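You operate a simulated robot arm through the tools that you are given. There is no shell and no other tool.

You run a simulated robot arm. Do the job below in one go: nothing can be reset, and whatever is moved stays where it is left.

TASK
Raise the basket, drain the bath and refill it to the line.
Fine: switch it off first; shut the valve before filling.

The check looks at the end state, three seconds after you hand in, the way a careful person would. Anything else that was tipped, shoved, dropped, spilled or broken makes it a failure.

THE ROBOT
A 6-joint arm with a two-finger parallel gripper, fixed in place. Base frame: the origin is at the foot of the arm, x ahead of it, y to its left, z up; the work surface is at about z = 792. Units: mm, degrees, N and s.
With the tool pointing down near the work surface it reaches from about 240 to 640 mm from the base axis. Its first joint turns from -66.0 to 66.0 degrees. Payload 2.7 kg.
Tool frame: the origin (TCP) lies between the finger pads and is the grasp point; the fingertips stand 23 mm ahead of it; z points along the fingers, y is the line along which they close. The gripper opens to 94 mm. The fingers are 38 mm wide and 10 mm thick; the gripper's body (54 by 96 mm) begins 39 mm behind the TCP.
Orientation is that of the tool frame in the base frame, as a unit quaternion [x, y, z, w]. With the fingers straight down and closing along the base's y, the tool's x points along the base's -x, its y along +y and its z along -z.

THE INTERFACE
- The arm moves only by the tool play_rows. Its arguments are lists of equal length, an entry for each row: "dp": the shift along the tool's x, y, z in units of 500 mm (1.0 is 500 mm), a list of three; "delta_rot": the turn, a rotation vector about the tool's x, y, z in units of 90 degrees (1.0 is 90 degrees), a list of three; "gripper": the finger opening in mm, from 0 to 94. In form: {"dp": [[tx, ty, tz], ...], "delta_rot": [[wx, wy, wz], ...], "gripper": [gripper, ...]}. A call has 1 to 20 rows; each row is the pose to reach, as a shift and turn from the pose commanded when the call began, along the tool's axes at that moment. A call with a number of a shift or a turn outside -1 to 1 is refused whole. Each row takes 0.2 s and may step no farther than 50 mm and 8.6 degrees from the row before; otherwise, or with a gripper value out of range, the whole call is refused. Where a pose cannot be reached the arm comes as near as it can. A force on the tool above 90 N (or 10 N above the force at the start of the call, whichever is more), or a blocked arm, ends the call early, and 0.2 s more pass. Each finger travels about 45 mm/s and halts on what it meets, pressing with about 42 N; the grip force reading is that of the motor and also rises with nothing between the fingers. The clock runs only during rows and for 0.2 s after the last one: add rows that repeat a pose to give the fingers time. The reply holds the time, the measured pose of the TCP, the force on the tool along the base axes, the opening and the grip force, in the units named above and with some noise, with the torque about the TCP (base axes, N m) and any sound that the robot's microphone picked up, and new pictures: "pictures" is both (left out), scene, wrist or none.
- Cameras (640 x 400 px; columns grow to the right, rows downward): "scene" is fixed at [86.2, -438.1, 1413]; the picture's right is [0.67, -0.74, 0.00], its down [-0.36, -0.32, -0.88] and it looks along [0.65, 0.59, -0.48] (base axes); focal length 278 px, centre (320, 200). "wrist" rides on the gripper at [86, 16, -74] in the tool frame; the picture's right is [-0.18, 0.98, 0.00], its down [-0.58, -0.11, -0.81] and it looks along [-0.79, -0.15, 0.59] (tool axes); focal length 243 px, centre (320, 200). There is no depth. A picture from a camera that has moved, and an enlarged one, comes with that camera's place and axes in the base frame and with its lens.
- close_up(camera, box): a new picture of the part [left, top, right, bottom] of that camera's present view, enlarged. It takes no simulated time.
- job_done(): hands the job in; it is judged then, once.

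Nothing tells you positions but the pictures and the camera data. Unless the task says otherwise, let go and move clear before handing in.

The tools are called after ">>>" as a command line: name --argument value ..., lists and objects as JSON in quotes. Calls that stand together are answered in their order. play_rows: Moves the arm, as the interface text tells. Its arguments: {"type":"object","properties":{"dp":{"type":"array","items":{"type":"array","items":{"type":"number"}}},"delta_rot":{"type":"array","items":{"type":"array","items":{"type":"number"}}},"gripper":{"type":"array","items":{"type":"number"}},"pictures":{"type":"string","enum":["both","scene","wrist","none"]}},"required":["dp","delta_rot","gripper"]} The other tools are called the same way: close_up (camera, box) takes an enlarged picture of a part of a camera's view; job_done () hands the job in.

At the start:

```text
t: 0.0
ee_pos: [366.5, 57.9, 1222.7]
tcp_rot: [0.0, 1.0, -0.001, 0.0]
ft_force: [0.6, -0.5, 0.0]
ft_torque: [0.01, -0.02, -0.05]
grip_width: 94.0
gripper_force: 0.1
```

scene: 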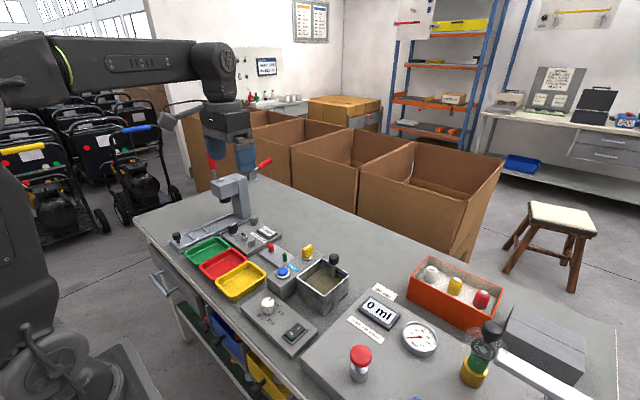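
wrist: 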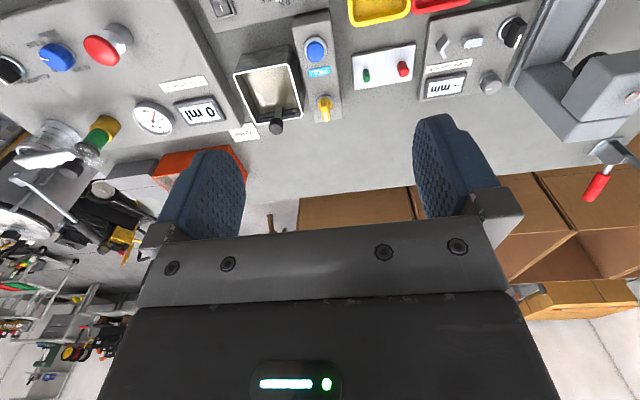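

I see a bench with a small bath (grey box with a dark-knobbed part), a blue button, a yellow valve, a rocker switch with a knob, and other panels. I will zoom in to read the labels before moving.

>>> close_up --camera "scene" --box '[220, 220, 360, 360]'

>>> close_up --camera "wrist" --box '[220, 0, 420, 150]'

>>> close_up --camera "wrist" --box '[0, 0, 260, 160]'

>>> close_up --camera "scene" --box '[330, 250, 550, 400]'

```text
2.86 times, centred on (290, 290) of scene
camera zoom: at [86.2, -438.1, 1413.0], right [0.67, -0.74, 0.0], down [-0.36, -0.32, -0.88], along [0.65, 0.59, -0.48], focal length 794 px, centre (406, -57)
```

zoom: 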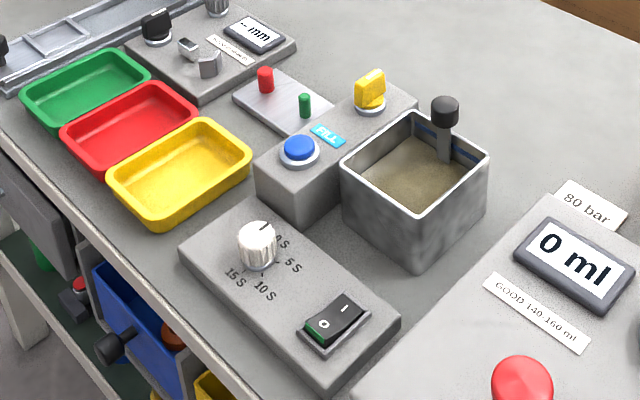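

```text
2.67 times, centred on (320, 75) of wrist
camera zoom: at [279.1, 74.6, 1298.1], right [0.18, 0.98, 0.0], down [0.58, -0.11, 0.81], along [0.79, -0.15, -0.59], focal length 647 px, centre (320, 533)
```

zoom: 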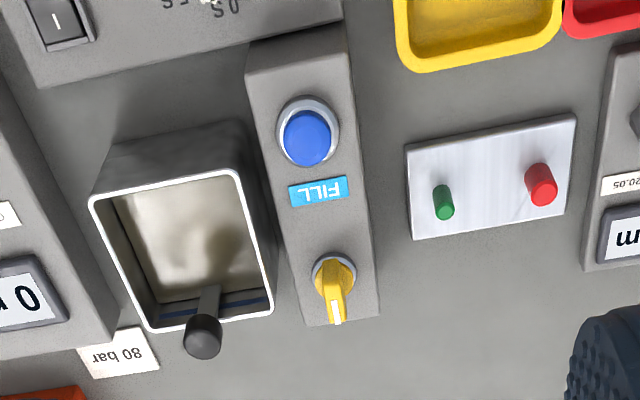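

```text
2.46 times, centred on (130, 80) of wrist
camera zoom: at [279.1, 74.6, 1298.1], right [0.18, 0.98, 0.0], down [0.58, -0.11, 0.81], along [0.79, -0.15, -0.59], focal length 597 px, centre (788, 495)
```

zoom: 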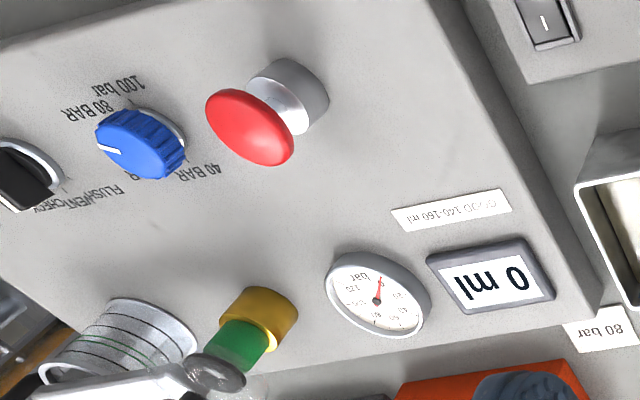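

```text
2.67 times, centred on (440, 325) of scene
camera zoom: at [86.2, -438.1, 1413.0], right [0.67, -0.74, 0.0], down [-0.36, -0.32, -0.88], along [0.65, 0.59, -0.48], focal length 741 px, centre (0, -133)
```

zoom: 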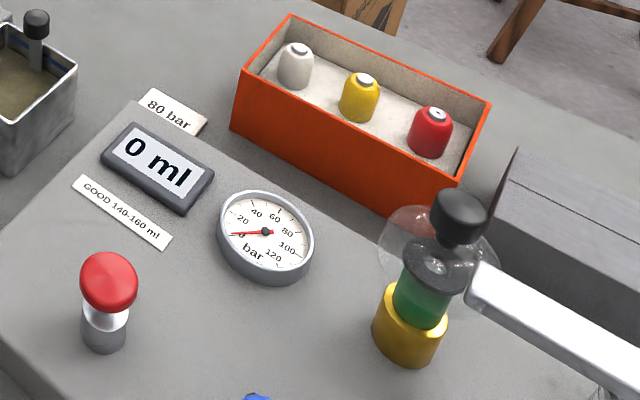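

The ultrasonic-cleaner group is the part in question: timer knob, O/I rocker, bath with basket handle, blue FILL button and yellow drain valve. I'm zooming in harder on each to see the switch state, the valve marks and the line.

>>> close_up --camera "scene" --box '[275, 315, 325, 350]'

>>> close_up --camera "scene" --box '[290, 240, 360, 290]'

>>> close_up --camera "wrist" --box '[225, 30, 315, 140]'

>>> close_up --camera "wrist" --box '[290, 60, 360, 130]'

>>> close_up --camera "scene" --box '[265, 235, 325, 285]'

```text
11.43 times, centred on (300, 332) of scene
camera zoom: at [86.2, -438.1, 1413.0], right [0.67, -0.74, 0.0], down [-0.36, -0.32, -0.88], along [0.65, 0.59, -0.48], focal length 3175 px, centre (549, -1314)
```

zoom: 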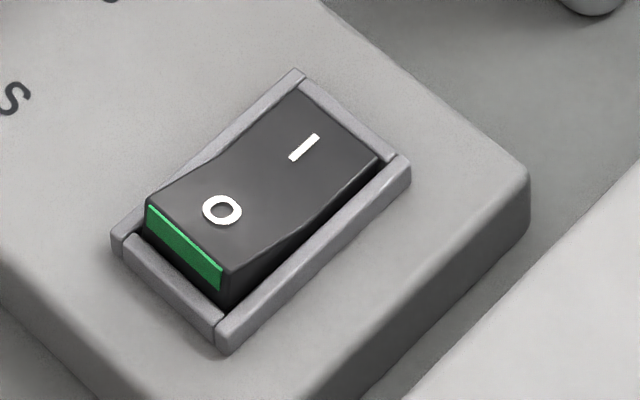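

```text
8.00 times, centred on (325, 265) of scene
camera zoom: at [86.2, -438.1, 1413.0], right [0.67, -0.74, 0.0], down [-0.36, -0.32, -0.88], along [0.65, 0.59, -0.48], focal length 2222 px, centre (280, -320)
```

zoom: 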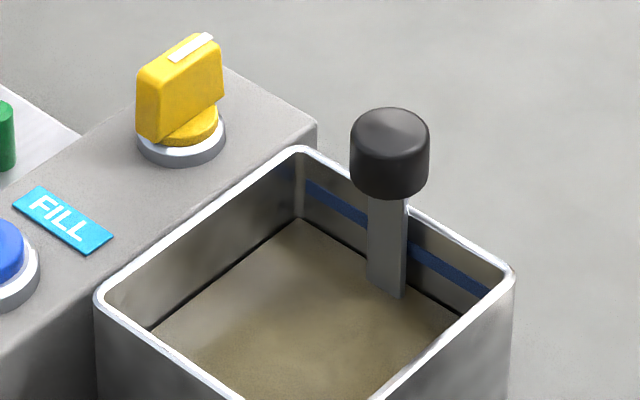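

```text
3.64 times, centred on (270, 85) of wrist
camera zoom: at [279.1, 74.6, 1298.1], right [0.18, 0.98, 0.0], down [0.58, -0.11, 0.81], along [0.79, -0.15, -0.59], focal length 882 px, centre (502, 618)
```

zoom: 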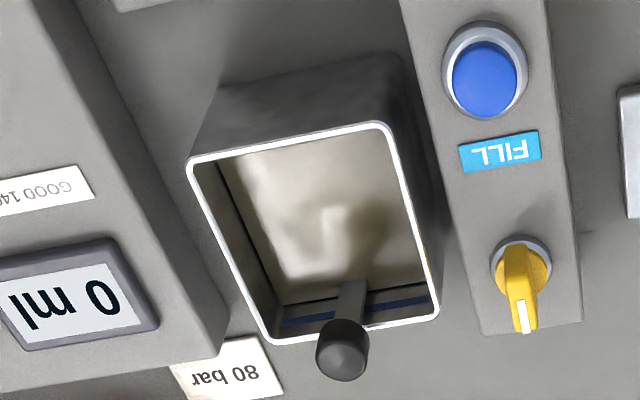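

```text
5.71 times, centred on (325, 95) of wrist
camera zoom: at [279.1, 74.6, 1298.1], right [0.18, 0.98, 0.0], down [0.58, -0.11, 0.81], along [0.79, -0.15, -0.59], focal length 1386 px, centre (291, 800)
```

zoom: 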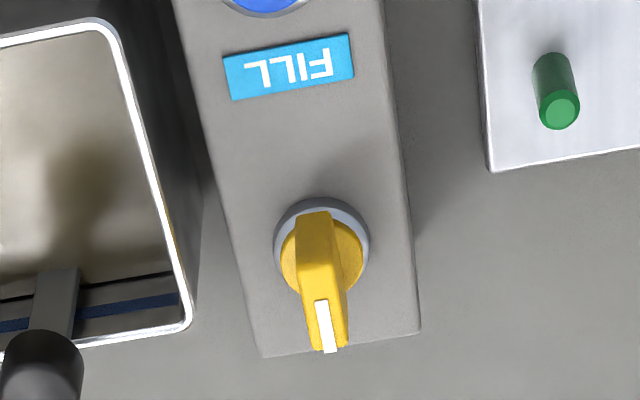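

```text
8.00 times, centred on (295, 260) of scene
camera zoom: at [86.2, -438.1, 1413.0], right [0.67, -0.74, 0.0], down [-0.36, -0.32, -0.88], along [0.65, 0.59, -0.48], focal length 2222 px, centre (520, -280)
```

zoom: 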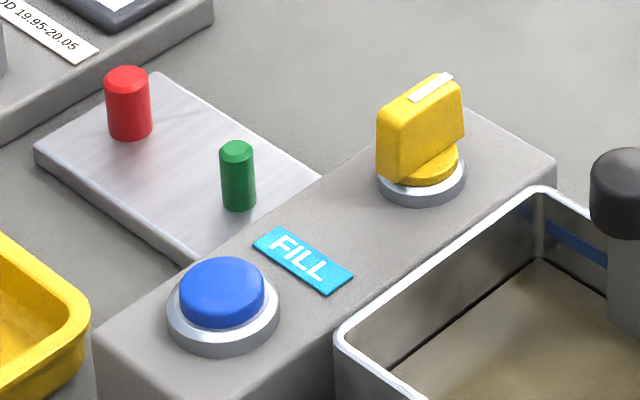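

The rocker is on: its I end is pressed in and the raised O end shows green. By my estimate the O half is near (350, -104, 825), FILL near (450, 34, 864), the yellow valve handle near (550, 34, 877) pointing +x, and the basket knob near (555, -65, 898). First I'll hover over the rocker with the gripper closed and tilted.

>>> play_rows --dp '[[0.0066, -0.0404, 0.068], [0.0133, -0.0807, 0.136], [0.0199, -0.121, 0.2045], [0.0265, -0.1614, 0.2727], [0.0331, -0.2018, 0.341], [0.0398, -0.2421, 0.409], [0.0464, -0.2825, 0.477], [0.053, -0.3228, 0.5454]]' --delta_rot '[[0, 0.0278, 0], [0, 0.0556, 0], [0, 0.0833, 0], [0, 0.1111, 0], [0, 0.1389, 0], [0, 0.1667, 0], [0, 0.1944, 0], [0, 0.2222, 0]]' --gripper '[80, 60, 40, 20, 0, 0, 0, 0]' --pictures "both"

```text
t: 1.8
ee_pos: [340.0, -103.5, 949.4]
tcp_rot: [-0.001, 0.985, 0.0, -0.174]
ft_force: [-0.4, 0.0, -0.3]
ft_torque: [-0.02, -0.03, -0.03]
grip_width: 0.0
gripper_force: 42.3
camera wrist: at [282.4, -88.1, 1049.7], right [0.17, 0.98, -0.06], down [0.82, -0.11, 0.56], along [0.54, -0.15, -0.83], focal length 243 px, centre (320, 200)
```

scene: 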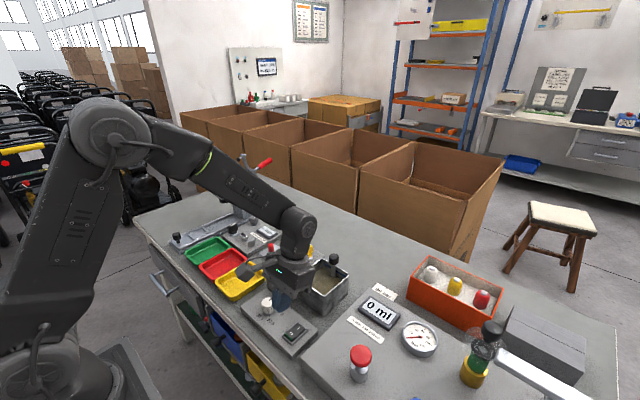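
wrist: 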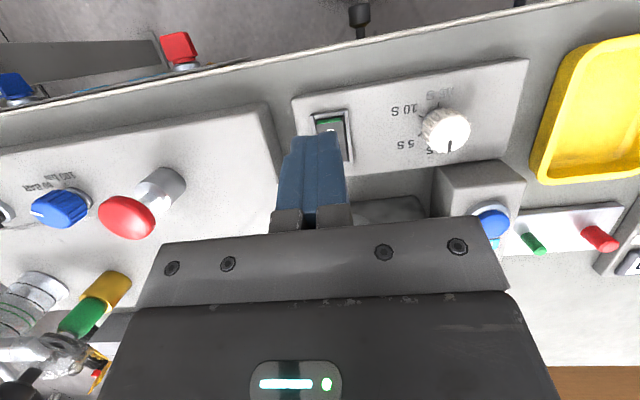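

The gripper hovers above the rocker with the fingertips leaning toward the base. I'll zoom in to check alignment before going down.

>>> close_up --camera "wrist" --box '[270, 80, 390, 200]'

>>> close_up --camera "scene" --box '[250, 255, 350, 355]'

```text
3.33 times, centred on (330, 140) of wrist
camera zoom: at [282.4, -88.1, 1049.7], right [0.17, 0.98, -0.06], down [0.82, -0.11, 0.56], along [0.54, -0.15, -0.83], focal length 809 px, centre (287, 400)
```

zoom: 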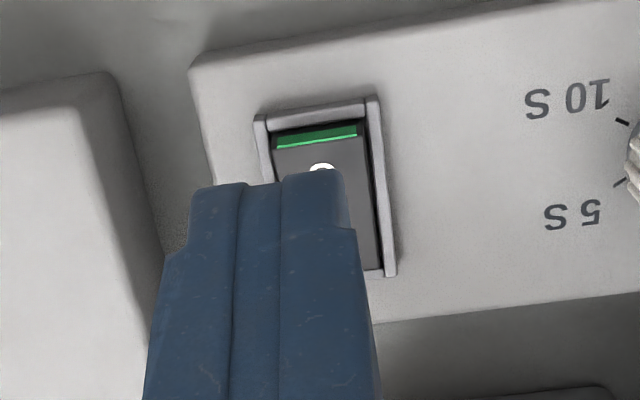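

```text
4.00 times, centred on (300, 305) of scene
camera zoom: at [86.2, -438.1, 1413.0], right [0.67, -0.74, 0.0], down [-0.36, -0.32, -0.88], along [0.65, 0.59, -0.48], focal length 1111 px, centre (400, -220)
```

zoom: 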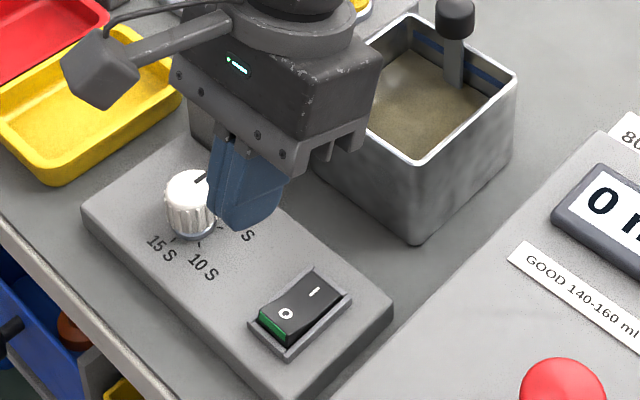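

Both cameras agree: the O half is at about x 344–362, y = -104.5. I'll descend to just above it, then press slowly.

>>> play_rows --dp '[[-0.0146, -0.001, 0.0415], [-0.0292, -0.002, 0.083], [-0.0438, -0.002, 0.1245], [-0.0584, -0.002, 0.166], [-0.0584, -0.002, 0.166]]' --delta_rot '[[0, 0, 0], [0, 0, 0], [0, 0, 0], [0, 0, 0], [0, 0, 0]]' --gripper '[0, 0, 0, 0, 0]' --pictures "both"

>>> close_up --camera "scene" --box '[270, 295, 340, 345]'

>>> close_up --camera "wrist" --box '[260, 80, 400, 220]'

```text
t: 3.0
ee_pos: [340.0, -104.3, 860.9]
tcp_rot: [0.0, 0.985, 0.0, -0.174]
ft_force: [0.8, -0.1, 0.6]
ft_torque: [-0.03, 0.01, -0.04]
grip_width: 0.0
gripper_force: 42.0
camera wrist: at [282.7, -88.3, 962.8], right [0.17, 0.98, -0.06], down [0.82, -0.11, 0.56], along [0.54, -0.15, -0.83], focal length 243 px, centre (320, 200)
```

scene: 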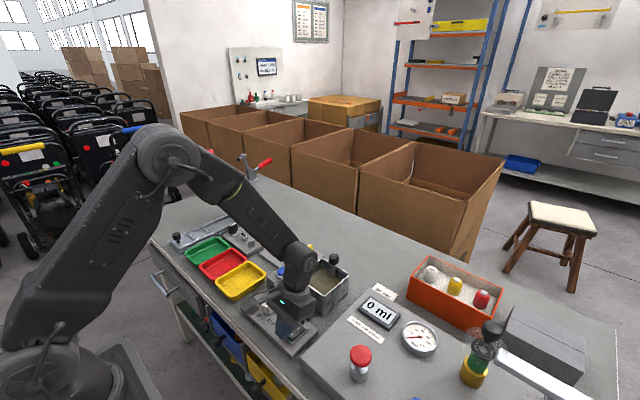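
wrist: 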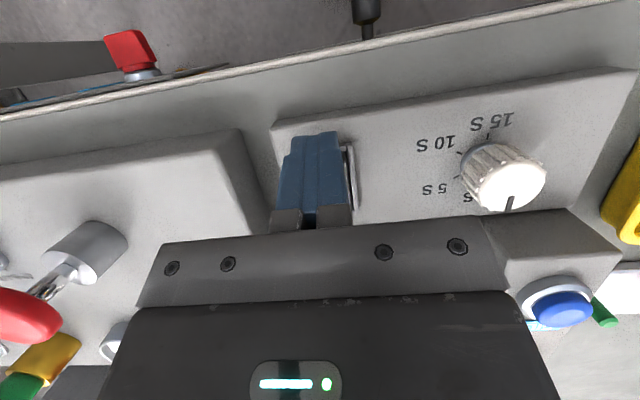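

```text
8.00 times, centred on (305, 320) of scene
camera zoom: at [86.2, -438.1, 1413.0], right [0.67, -0.74, 0.0], down [-0.36, -0.32, -0.88], along [0.65, 0.59, -0.48], focal length 2222 px, centre (440, -760)
```

zoom: 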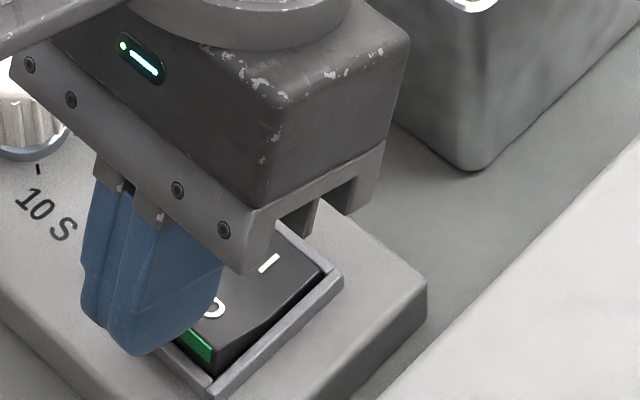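

```text
2.86 times, centred on (330, 150) of wrist
camera zoom: at [282.7, -88.3, 962.8], right [0.17, 0.98, -0.06], down [0.82, -0.11, 0.56], along [0.54, -0.15, -0.83], focal length 693 px, centre (291, 343)
```

zoom: 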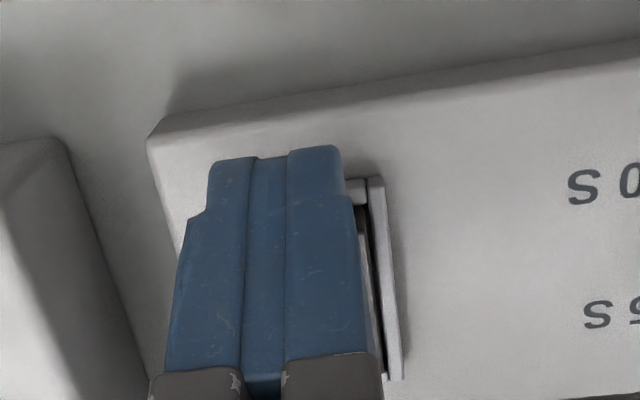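

The finger's leading corner looks rounded, so the true contact point may lie further toward the base than I computed. I'll check its shape closely before pressing.

>>> close_up --camera "scene" --box '[274, 310, 314, 345]'

```text
11.43 times, centred on (294, 328) of scene
camera zoom: at [86.2, -438.1, 1413.0], right [0.67, -0.74, 0.0], down [-0.36, -0.32, -0.88], along [0.65, 0.59, -0.48], focal length 3175 px, centre (617, -1257)
```

zoom: 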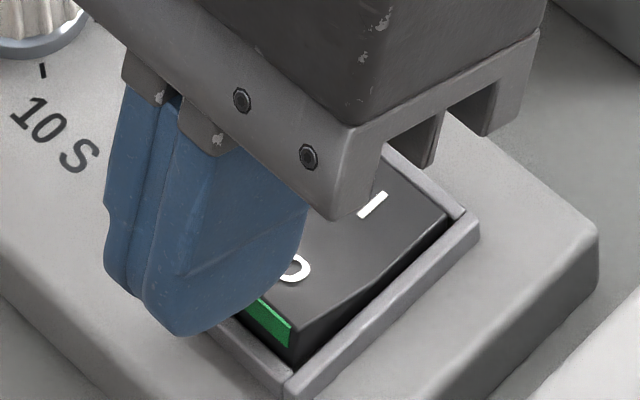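

Only the finger's leading corner is rounded. Its lowest point is about at TCP x, so I'll shift 9 mm in +x and press down in 1 mm steps.

>>> play_rows --dp '[[-0.0169, 0, -0.0062], [-0.01966, 0, 0.00136], [-0.02239, 0, 0.00888], [-0.02376, 0, 0.01264], [-0.02444, 0, 0.01452], [-0.02513, 0, 0.0164], [-0.02581, 0, 0.01828], [-0.0265, 0, 0.02016]]' --delta_rot '[[0, 0, 0], [0, 0, 0], [0, 0, 0], [0, 0, 0], [0, 0, 0], [0, 0, 0], [0, 0, 0], [0, 0, 0]]' --gripper '[0, 0, 0, 0, 0, 0, 0, 0]' --pictures "scene"

>>> close_up --camera "scene" --box '[274, 310, 324, 345]'

```text
t: 4.8
ee_pos: [349.2, -104.4, 848.4]
tcp_rot: [0.0, 0.985, -0.001, -0.174]
ft_force: [-11.1, 4.3, 38.6]
ft_torque: [0.13, -0.1, -0.1]
grip_width: 0.0
gripper_force: 42.5
```

scene: 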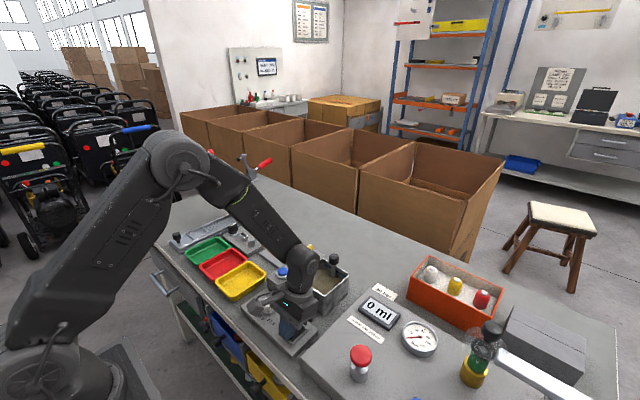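

```text
11.43 times, centred on (299, 328) of scene
camera zoom: at [85.5, -437.8, 1413.1], right [0.67, -0.74, 0.0], down [-0.36, -0.32, -0.88], along [0.65, 0.59, -0.48], focal length 3175 px, centre (560, -1257)
```

zoom: 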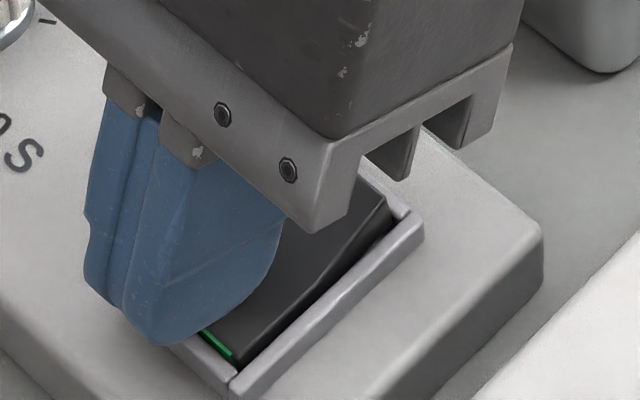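

The finger is on the rocker and pressing it (about 39 N), with the green strip partly down. I'll keep pushing in small steps.

>>> play_rows --dp '[[-0.00068, 0, 0.00188], [-0.00137, 0, 0.00376], [-0.00205, 0, 0.00564], [-0.00274, 0, 0.00752]]' --delta_rot '[[0, 0, 0], [0, 0, 0], [0, 0, 0], [0, 0, 0]]' --gripper '[0, 0, 0, 0]' --pictures "scene"

>>> close_up --camera "scene" --box '[274, 310, 324, 345]'

```text
t: 5.8
ee_pos: [349.5, -104.2, 848.5]
tcp_rot: [0.0, 0.984, -0.001, -0.175]
ft_force: [-6.5, 3.7, 14.1]
ft_torque: [0.11, 0.01, 0.02]
grip_width: 0.1
gripper_force: 42.4
stopped in row 4: the force on the tool passed its limit at 92 N (the readings are from after the stop); the commanded pose is now the measured one
```

scene: 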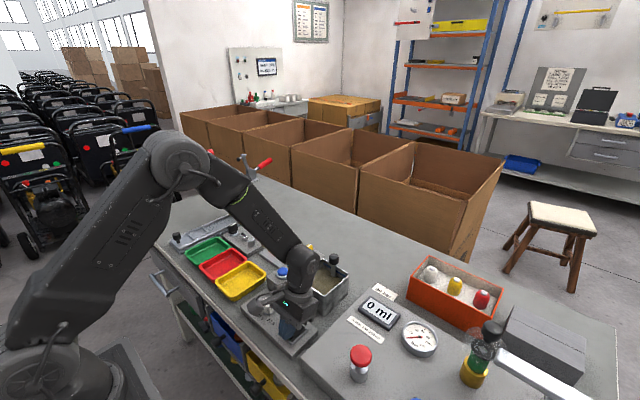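

```text
11.43 times, centred on (299, 328) of scene
camera zoom: at [85.9, -437.9, 1413.0], right [0.67, -0.74, 0.0], down [-0.36, -0.32, -0.88], along [0.65, 0.59, -0.48], focal length 3175 px, centre (560, -1257)
```

zoom: 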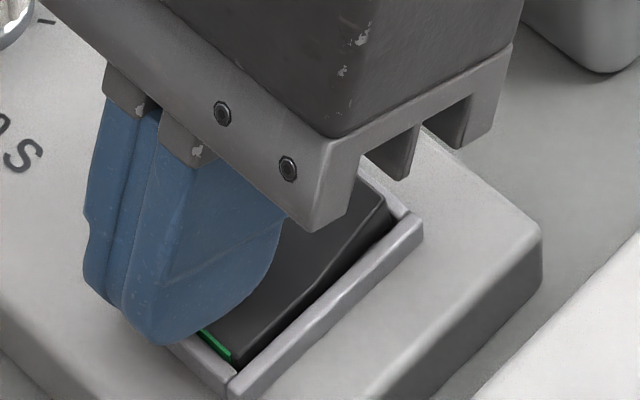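

The force limit stopped the press at the same height. I'll lift off and see what state the rocker is in.

>>> play_rows --dp '[[0.0137, 0, -0.0376], [0.0274, 0, -0.0752], [0.0274, 0, -0.0752]]' --delta_rot '[[0, 0, 0], [0, 0, 0], [0, 0, 0]]' --gripper '[0, 0, 0]' --pictures "both"

>>> close_up --camera "scene" --box '[274, 310, 324, 345]'

>>> close_up --camera "wrist" --box '[260, 80, 400, 220]'

```text
t: 6.6
ee_pos: [351.7, -104.5, 888.3]
tcp_rot: [0.0, 0.985, 0.0, -0.174]
ft_force: [0.4, 0.1, -0.3]
ft_torque: [0.01, 0.0, 0.0]
grip_width: 0.2
gripper_force: 41.9
camera wrist: at [294.0, -88.6, 989.1], right [0.17, 0.98, -0.06], down [0.82, -0.11, 0.56], along [0.54, -0.15, -0.83], focal length 243 px, centre (320, 200)
```

scene: 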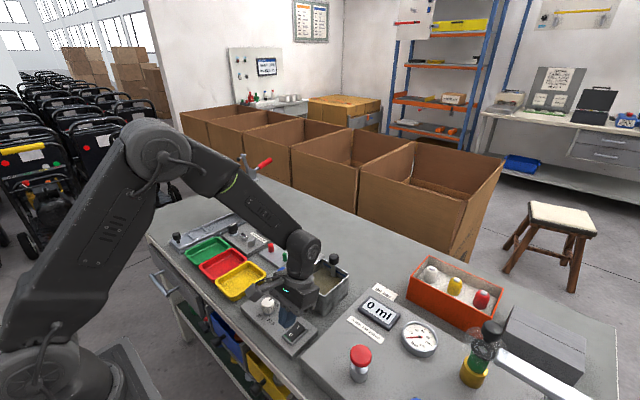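
wrist: 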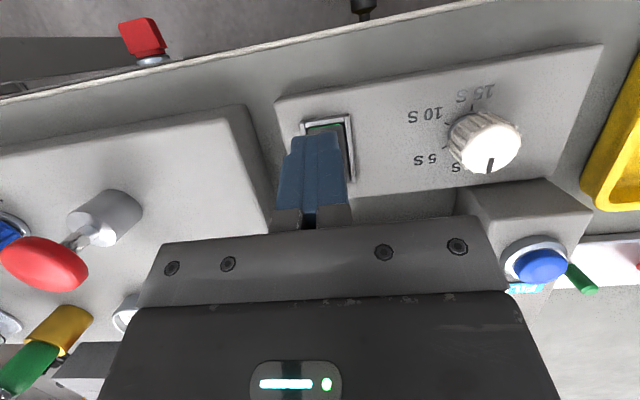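

```text
11.43 times, centred on (299, 328) of scene
camera zoom: at [86.2, -438.1, 1413.0], right [0.67, -0.74, 0.0], down [-0.36, -0.32, -0.88], along [0.65, 0.59, -0.48], focal length 3175 px, centre (560, -1257)
```

zoom: 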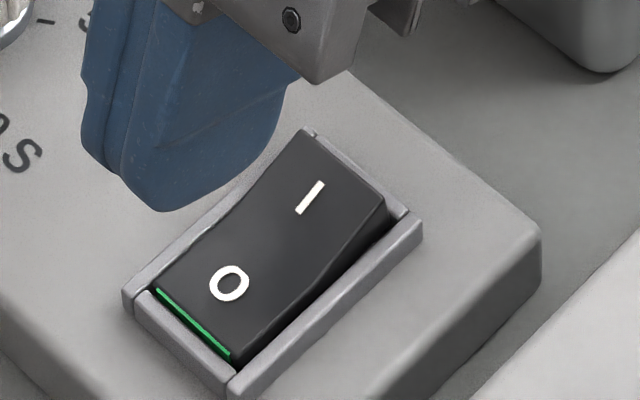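

```text
2.86 times, centred on (330, 150) of wrist
camera zoom: at [294.0, -88.6, 989.1], right [0.17, 0.98, -0.06], down [0.82, -0.11, 0.56], along [0.54, -0.15, -0.83], focal length 693 px, centre (291, 343)
```

zoom: 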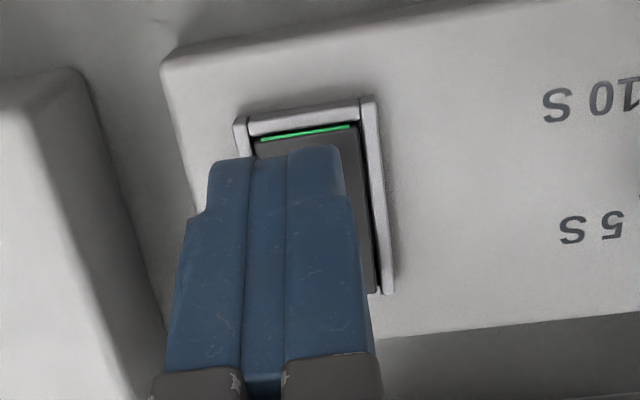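

>>> close_up --camera "scene" --box '[282, 318, 314, 344]'

```text
15.38 times, centred on (298, 331) of scene
camera zoom: at [86.2, -438.1, 1413.0], right [0.67, -0.74, 0.0], down [-0.36, -0.32, -0.88], along [0.65, 0.59, -0.48], focal length 4274 px, centre (658, -1815)
```

zoom: 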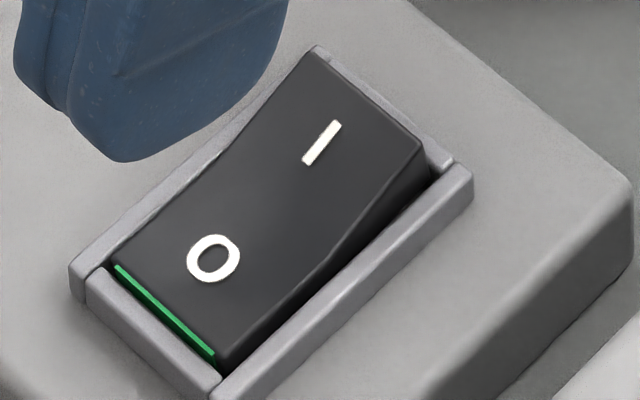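

The rocker has changed over: the O end went from about z 827 down to 820 and the I end rose from 821 to 826, so it is off and stays there. Next I'll rise, straighten the tool and look at the bath and the basket knob.

>>> play_rows --dp '[[-0.0331, 0.013, -0.0553], [-0.0662, 0.026, -0.1107], [-0.0993, 0.039, -0.166], [-0.1324, 0.052, -0.2213], [-0.1655, 0.065, -0.2767], [-0.1986, 0.078, -0.332]]' --delta_rot '[[0, -0.037, 0], [0, -0.0741, 0], [0, -0.1111, 0], [0, -0.1481, 0], [0, -0.1852, 0], [0, -0.2222, 0]]' --gripper '[0, 0, 20, 40, 50, 50]' --pictures "both"

>>> close_up --camera "wrist" --box '[200, 0, 440, 160]'

>>> close_up --camera "scene" --box '[270, 235, 370, 300]'

```text
t: 8.0
ee_pos: [500.8, -63.8, 1012.0]
tcp_rot: [0.0, 1.0, 0.0, -0.001]
ft_force: [-0.2, -0.1, 1.3]
ft_torque: [0.0, -0.01, -0.01]
grip_width: 50.4
gripper_force: 0.1
camera wrist: at [413.2, -47.9, 1086.7], right [0.18, 0.98, 0.0], down [0.58, -0.11, 0.8], along [0.79, -0.15, -0.59], focal length 243 px, centre (320, 200)
```

scene: 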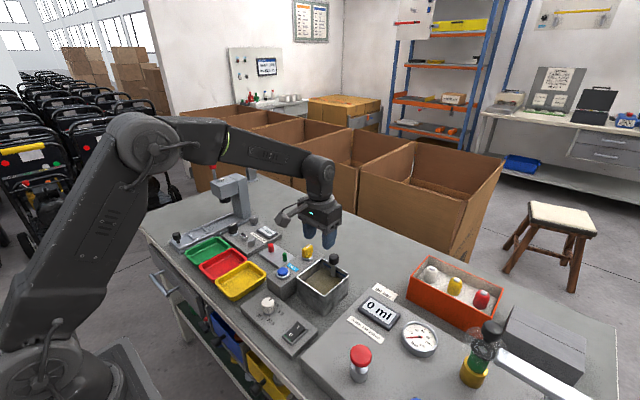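
wrist: 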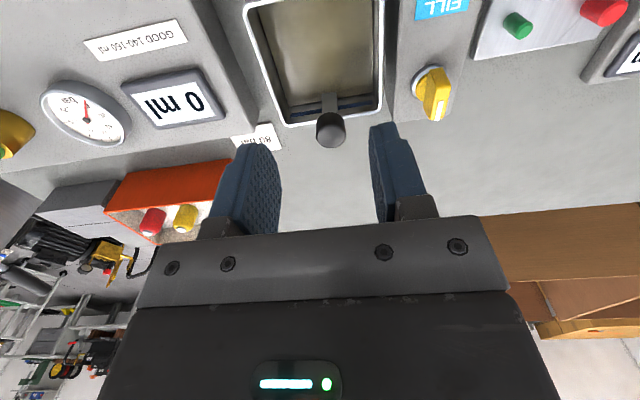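

```text
2.50 times, centred on (320, 80) of wrist
camera zoom: at [413.2, -47.9, 1086.7], right [0.18, 0.98, 0.0], down [0.58, -0.11, 0.8], along [0.79, -0.15, -0.59], focal length 606 px, centre (320, 500)
```

zoom: 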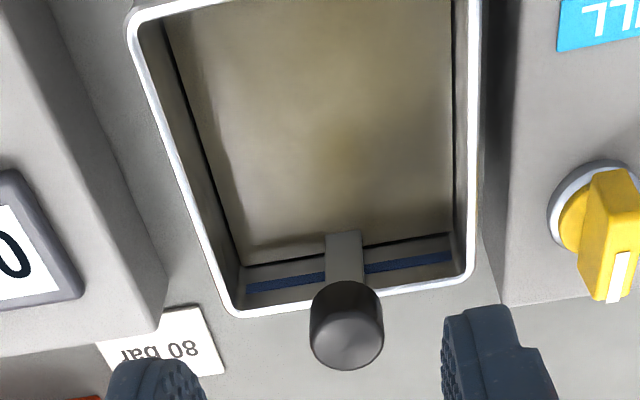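

```text
6.15 times, centred on (320, 268) of scene
camera zoom: at [86.2, -438.1, 1413.0], right [0.67, -0.74, 0.0], down [-0.36, -0.32, -0.88], along [0.65, 0.59, -0.48], focal length 1709 px, centre (320, -215)
```

zoom: 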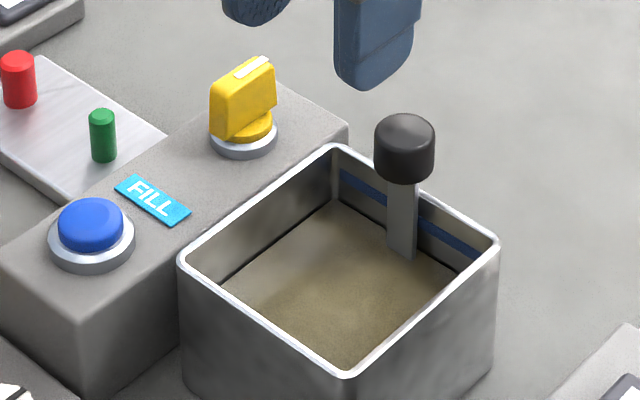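

The basket knob comes out at about (556, -64), top at z 908, roughly 25 mm across, on a flat stem just inside the far wall; the rim is near z 868. I'll move over it and descend with the fingers on either side.

>>> play_rows --dp '[[-0.0552, 0, 0.062], [-0.1104, 0, 0.124], [-0.1104, 0, 0.18], [-0.1104, 0, 0.226], [-0.1104, 0, 0.226]]' --delta_rot '[[0, 0, 0], [0, 0, 0], [0, 0, 0], [0, 0, 0], [0, 0, 0]]' --gripper '[50, 50, 50, 50, 50]' --pictures "both"

>>> close_up --camera "wrist" --box '[220, 40, 460, 240]'

>>> close_up --camera "scene" --box '[290, 225, 370, 290]'

```text
t: 9.2
ee_pos: [554.1, -65.5, 896.5]
tcp_rot: [0.0, 1.0, 0.0, -0.002]
ft_force: [-1.5, 0.1, -0.4]
ft_torque: [0.0, 0.0, -0.04]
grip_width: 49.9
gripper_force: 0.1
camera wrist: at [467.3, -48.8, 971.9], right [0.18, 0.98, 0.0], down [0.58, -0.11, 0.81], along [0.79, -0.15, -0.59], focal length 243 px, centre (320, 200)
```

scene: 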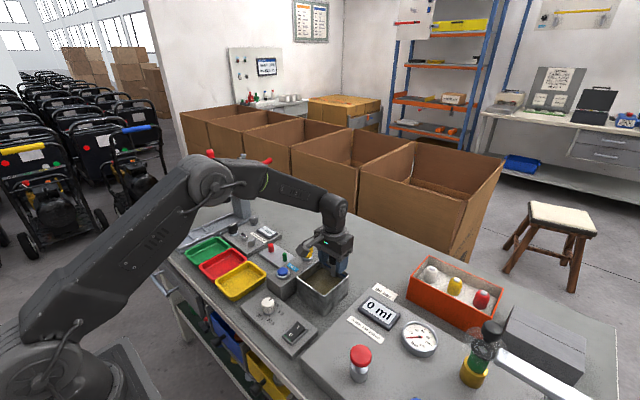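
wrist: 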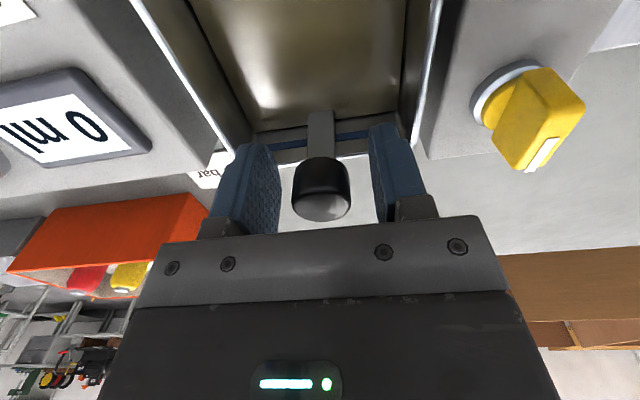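

```text
2.00 times, centred on (340, 140) of wrist
camera zoom: at [467.3, -48.8, 971.9], right [0.18, 0.98, 0.0], down [0.58, -0.11, 0.81], along [0.79, -0.15, -0.59], focal length 485 px, centre (280, 320)
```

zoom: 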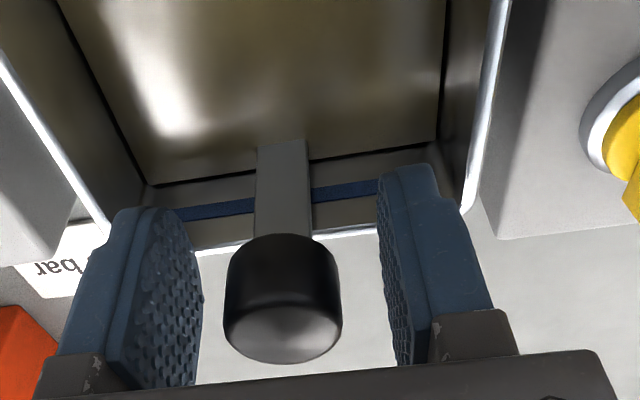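

```text
6.15 times, centred on (330, 258) of scene
camera zoom: at [86.2, -438.1, 1413.0], right [0.67, -0.74, 0.0], down [-0.36, -0.32, -0.88], along [0.65, 0.59, -0.48], focal length 1709 px, centre (258, -154)
```

zoom: 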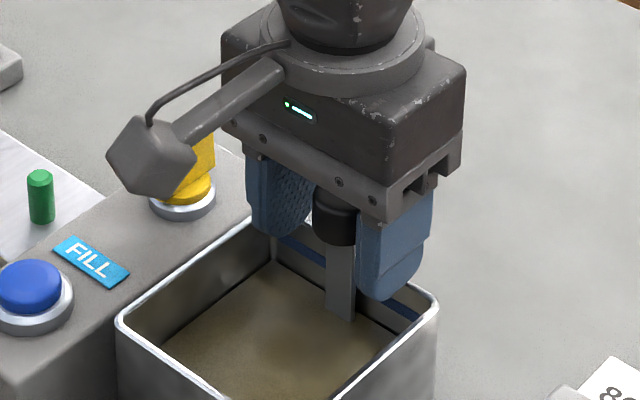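

The knob is nicely between the fingers. I'll close on it now.

>>> play_rows --dp '[[0, -0.003, 0], [0, -0.003, 0], [0, -0.003, 0], [0, -0.003, 0], [0, -0.003, 0]]' --delta_rot '[[0, 0, 0], [0, 0, 0], [0, 0, 0], [0, 0, 0], [0, 0, 0]]' --gripper '[40, 28, 15, 15, 15]' --pictures "scene"

```text
t: 10.4
ee_pos: [554.3, -65.7, 896.8]
tcp_rot: [-0.001, 1.0, 0.0, -0.002]
ft_force: [-1.7, 18.8, -0.2]
ft_torque: [-0.24, 0.02, 0.13]
grip_width: 27.4
gripper_force: 44.6
```

scene: 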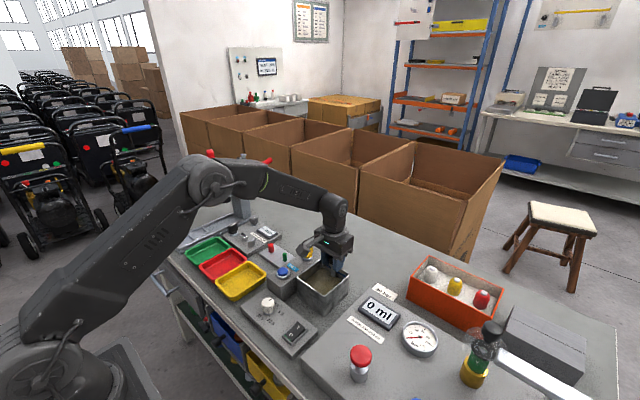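

The knob is held at 27 mm. I'll lift slowly, taking back the small sideways preload.

>>> play_rows --dp '[[0, 0.003, 0], [0, 0.003, -0.01], [0, 0.003, -0.02], [0, 0.003, -0.03], [0, 0.003, -0.04], [0, 0.003, -0.05]]' --delta_rot '[[0, 0, 0], [0, 0, 0], [0, 0, 0], [0, 0, 0], [0, 0, 0], [0, 0, 0]]' --gripper '[15, 15, 15, 15, 15, 15]' --pictures "both"

>>> close_up --camera "scene" --box '[280, 225, 370, 300]'

```text
t: 11.8
ee_pos: [555.0, -64.9, 922.4]
tcp_rot: [0.0, 1.0, 0.0, 0.0]
ft_force: [2.1, 8.1, 0.4]
ft_torque: [0.27, -0.26, -0.09]
grip_width: 27.2
gripper_force: 44.8
camera wrist: at [467.0, -48.9, 999.1], right [0.18, 0.98, 0.0], down [0.58, -0.11, 0.81], along [0.79, -0.15, -0.59], focal length 243 px, centre (320, 200)
```

scene: 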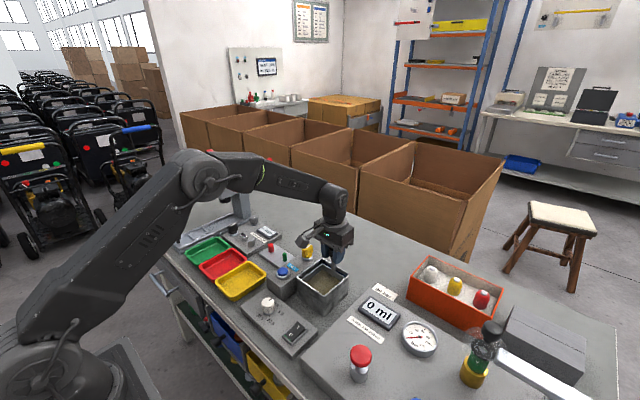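
wrist: 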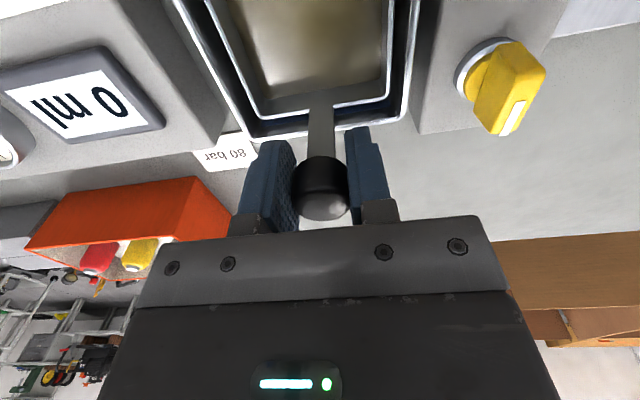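

```text
5.33 times, centred on (325, 262) of scene
camera zoom: at [86.3, -437.8, 1413.0], right [0.67, -0.74, 0.0], down [-0.36, -0.32, -0.88], along [0.65, 0.59, -0.48], focal length 1482 px, centre (293, -133)
```

zoom: 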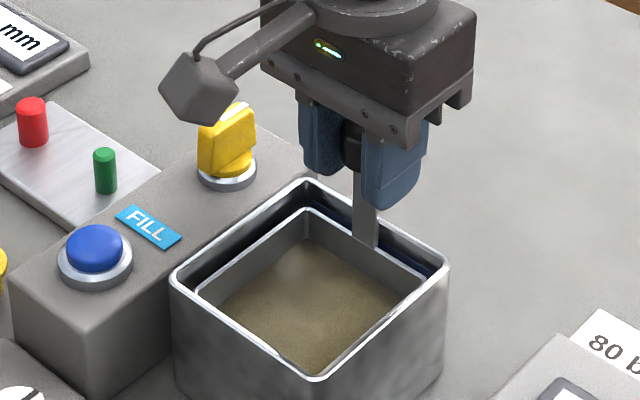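

The basket rim is rising inside the tank with almost no load, so the slide is working. I'll keep lifting.

>>> play_rows --dp '[[0, 0, -0.01], [0, 0, -0.02], [0, 0, -0.03], [0, 0, -0.04], [0, 0, -0.05]]' --delta_rot '[[0, 0, 0], [0, 0, 0], [0, 0, 0], [0, 0, 0], [0, 0, 0]]' --gripper '[15, 15, 15, 15, 15]' --pictures "both"

>>> close_up --camera "scene" --box '[280, 215, 370, 300]'

```text
t: 13.0
ee_pos: [551.4, -65.1, 941.1]
tcp_rot: [0.001, 1.0, 0.0, -0.009]
ft_force: [3.7, 1.4, -39.3]
ft_torque: [-0.32, 0.38, -0.03]
grip_width: 27.3
gripper_force: 45.0
camera wrist: at [464.9, -48.8, 1018.6], right [0.19, 0.98, 0.0], down [0.6, -0.11, 0.8], along [0.78, -0.15, -0.61], focal length 243 px, centre (320, 200)
```

scene: 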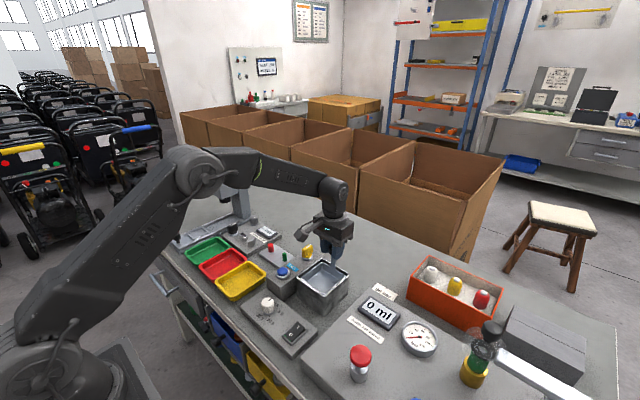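
wrist: 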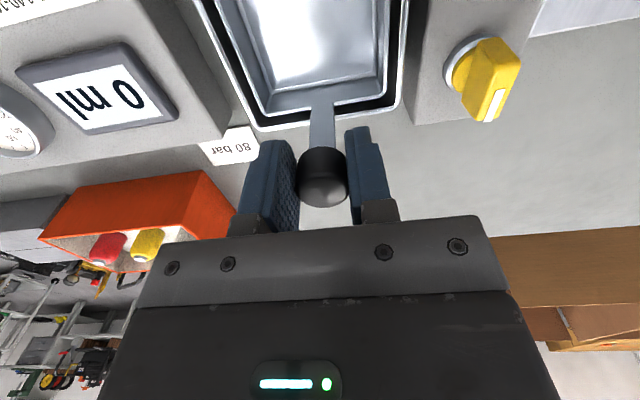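

```text
4.71 times, centred on (325, 258) of scene
camera zoom: at [87.0, -438.1, 1412.9], right [0.67, -0.74, 0.0], down [-0.36, -0.32, -0.88], along [0.65, 0.59, -0.48], focal length 1307 px, centre (296, -71)
```

zoom: 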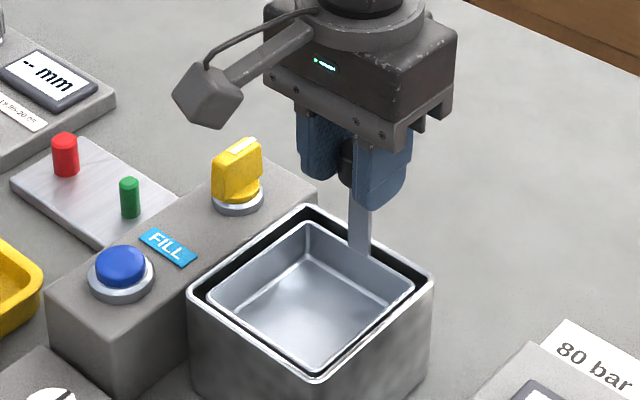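

The basket has met its upper stop (about 45 mm of travel, 39 N) and sits above the liquid, empty of it. I'll ease off the stop, let go and see whether it stays up.

>>> play_rows --dp '[[0, 0, 0.006], [0, 0, 0.011], [0, 0, 0.011]]' --delta_rot '[[0, 0, 0], [0, 0, 0], [0, 0, 0]]' --gripper '[15, 15, 15]' --pictures "none"

```text
t: 13.8
ee_pos: [551.8, -65.4, 939.7]
tcp_rot: [-0.001, 1.0, 0.0, -0.006]
ft_force: [-24.9, 1.1, -7.4]
ft_torque: [0.33, 0.85, 0.06]
grip_width: 27.7
gripper_force: 45.1
```

>>> play_rows --dp '[[0.003, 0, 0], [0.005, 0, 0.001], [0.005, 0, 0.001]]' --delta_rot '[[0, 0, 0], [0, 0, 0], [0, 0, 0]]' --gripper '[15, 15, 15]' --pictures "none"

```text
t: 14.6
ee_pos: [550.9, -65.4, 941.9]
tcp_rot: [-0.001, 1.0, -0.001, -0.003]
ft_force: [-14.1, -7.0, -5.8]
ft_torque: [0.24, 0.86, 0.03]
grip_width: 26.9
gripper_force: 44.8
```

The load on the knob is small now. I'll open the fingers gently and check that the basket stays.

>>> play_rows --dp '[[0, 0, 0], [0, 0, 0], [0, 0, 0], [0, 0, 0]]' --delta_rot '[[0, 0, 0], [0, 0, 0], [0, 0, 0], [0, 0, 0]]' --gripper '[30, 38, 46, 50]' --pictures "both"

>>> close_up --camera "scene" --box '[280, 215, 370, 300]'

```text
t: 15.6
ee_pos: [551.6, -66.2, 940.9]
tcp_rot: [-0.001, 1.0, 0.0, -0.001]
ft_force: [0.3, 0.2, 0.2]
ft_torque: [0.02, 0.02, -0.01]
grip_width: 50.0
gripper_force: 0.1
camera wrist: at [464.7, -48.0, 1016.9], right [0.18, 0.98, 0.0], down [0.58, -0.11, 0.81], along [0.79, -0.15, -0.59], focal length 243 px, centre (320, 200)
```

scene: 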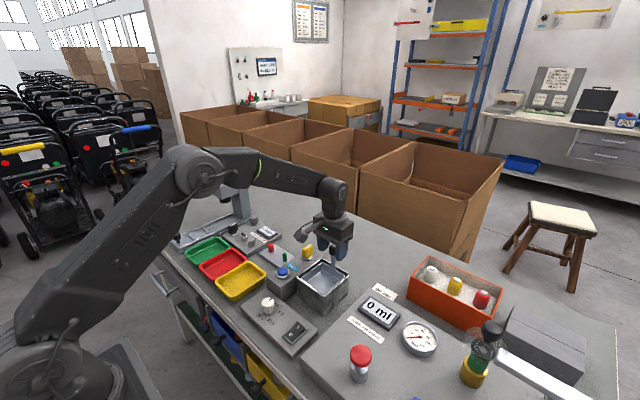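
wrist: 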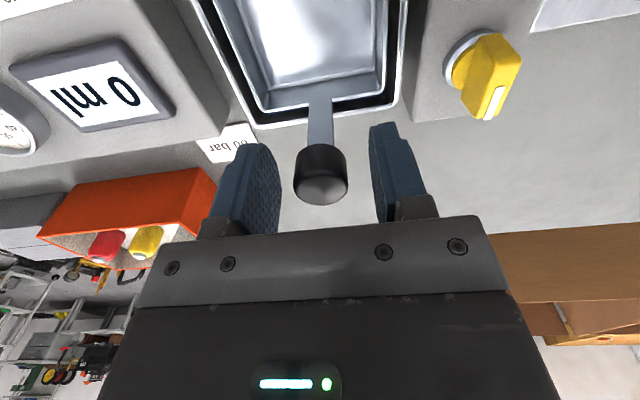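

```text
4.71 times, centred on (325, 258) of scene
camera zoom: at [86.2, -438.1, 1413.0], right [0.67, -0.74, 0.0], down [-0.36, -0.32, -0.88], along [0.65, 0.59, -0.48], focal length 1307 px, centre (296, -71)
```

zoom: 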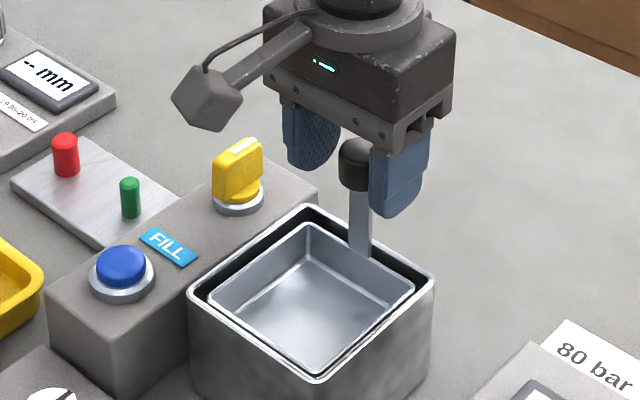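

The basket stays raised on its own at the top stop. Now I'll lift clear of its knob and move over to the drain valve for a closer look.

>>> play_rows --dp '[[0, 0, -0.06], [0, 0, -0.12], [0.02, 0.05, -0.12], [0.05, 0.12, -0.12], [0.08, 0.2, -0.12], [0.08, 0.2, -0.12]]' --delta_rot '[[0, 0, 0], [0, 0, 0], [0, 0, 0], [0, 0, 0], [0, 0, 0], [0, 0, 0]]' --gripper '[50, 50, 50, 40, 40, 40]' --pictures "both"

>>> close_up --camera "wrist" --box '[240, 0, 420, 130]'

>>> close_up --camera "scene" --box '[290, 235, 330, 270]'

```text
t: 17.0
ee_pos: [512.8, 36.2, 1002.2]
tcp_rot: [-0.001, 1.0, 0.0, -0.001]
ft_force: [-0.4, 0.1, -0.7]
ft_torque: [0.0, 0.02, 0.02]
grip_width: 39.9
gripper_force: 0.0
camera wrist: at [425.5, 53.1, 1077.5], right [0.18, 0.98, 0.0], down [0.58, -0.11, 0.81], along [0.79, -0.15, -0.59], focal length 243 px, centre (320, 200)
```

scene: 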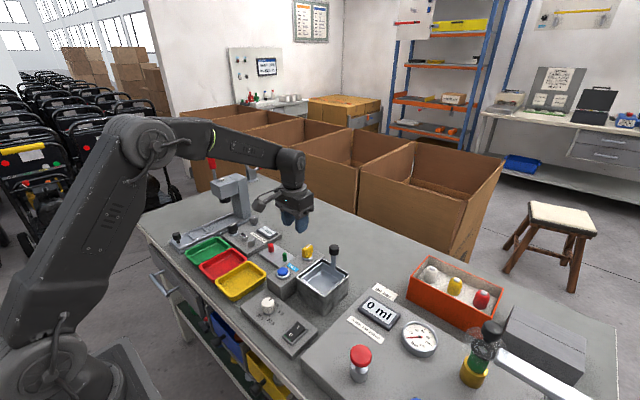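
wrist: 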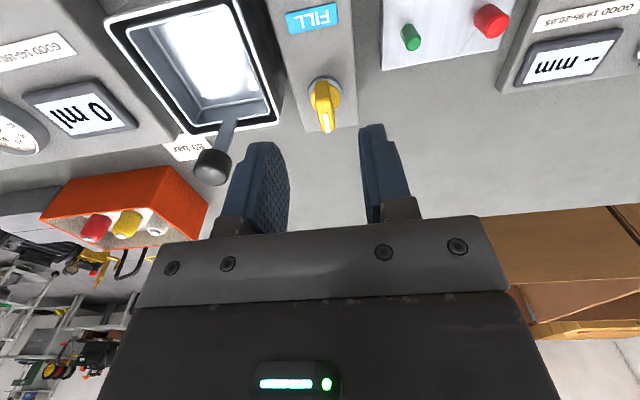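

```text
3.08 times, centred on (330, 65) of wrist
camera zoom: at [425.5, 53.1, 1077.5], right [0.18, 0.98, 0.0], down [0.58, -0.11, 0.81], along [0.79, -0.15, -0.59], focal length 746 px, centre (289, 615)
```

zoom: 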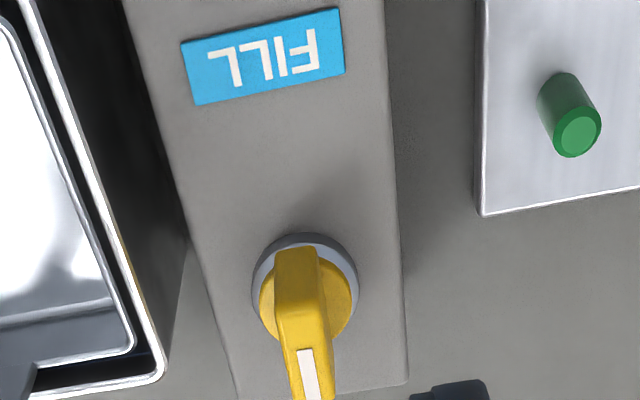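

```text
11.43 times, centred on (310, 252) of scene
camera zoom: at [86.2, -438.0, 1413.0], right [0.67, -0.74, 0.0], down [-0.36, -0.32, -0.88], along [0.65, 0.59, -0.48], focal length 3175 px, centre (434, -400)
```

zoom: 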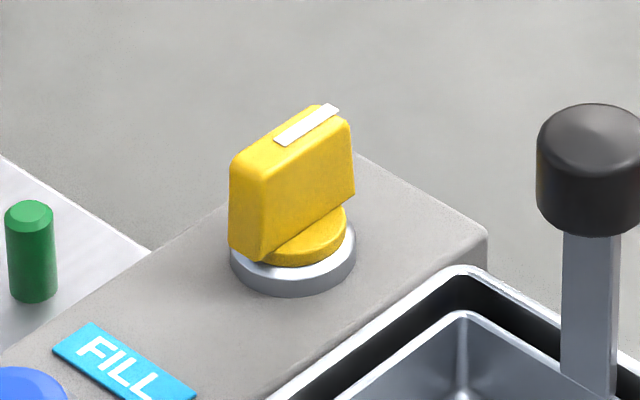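

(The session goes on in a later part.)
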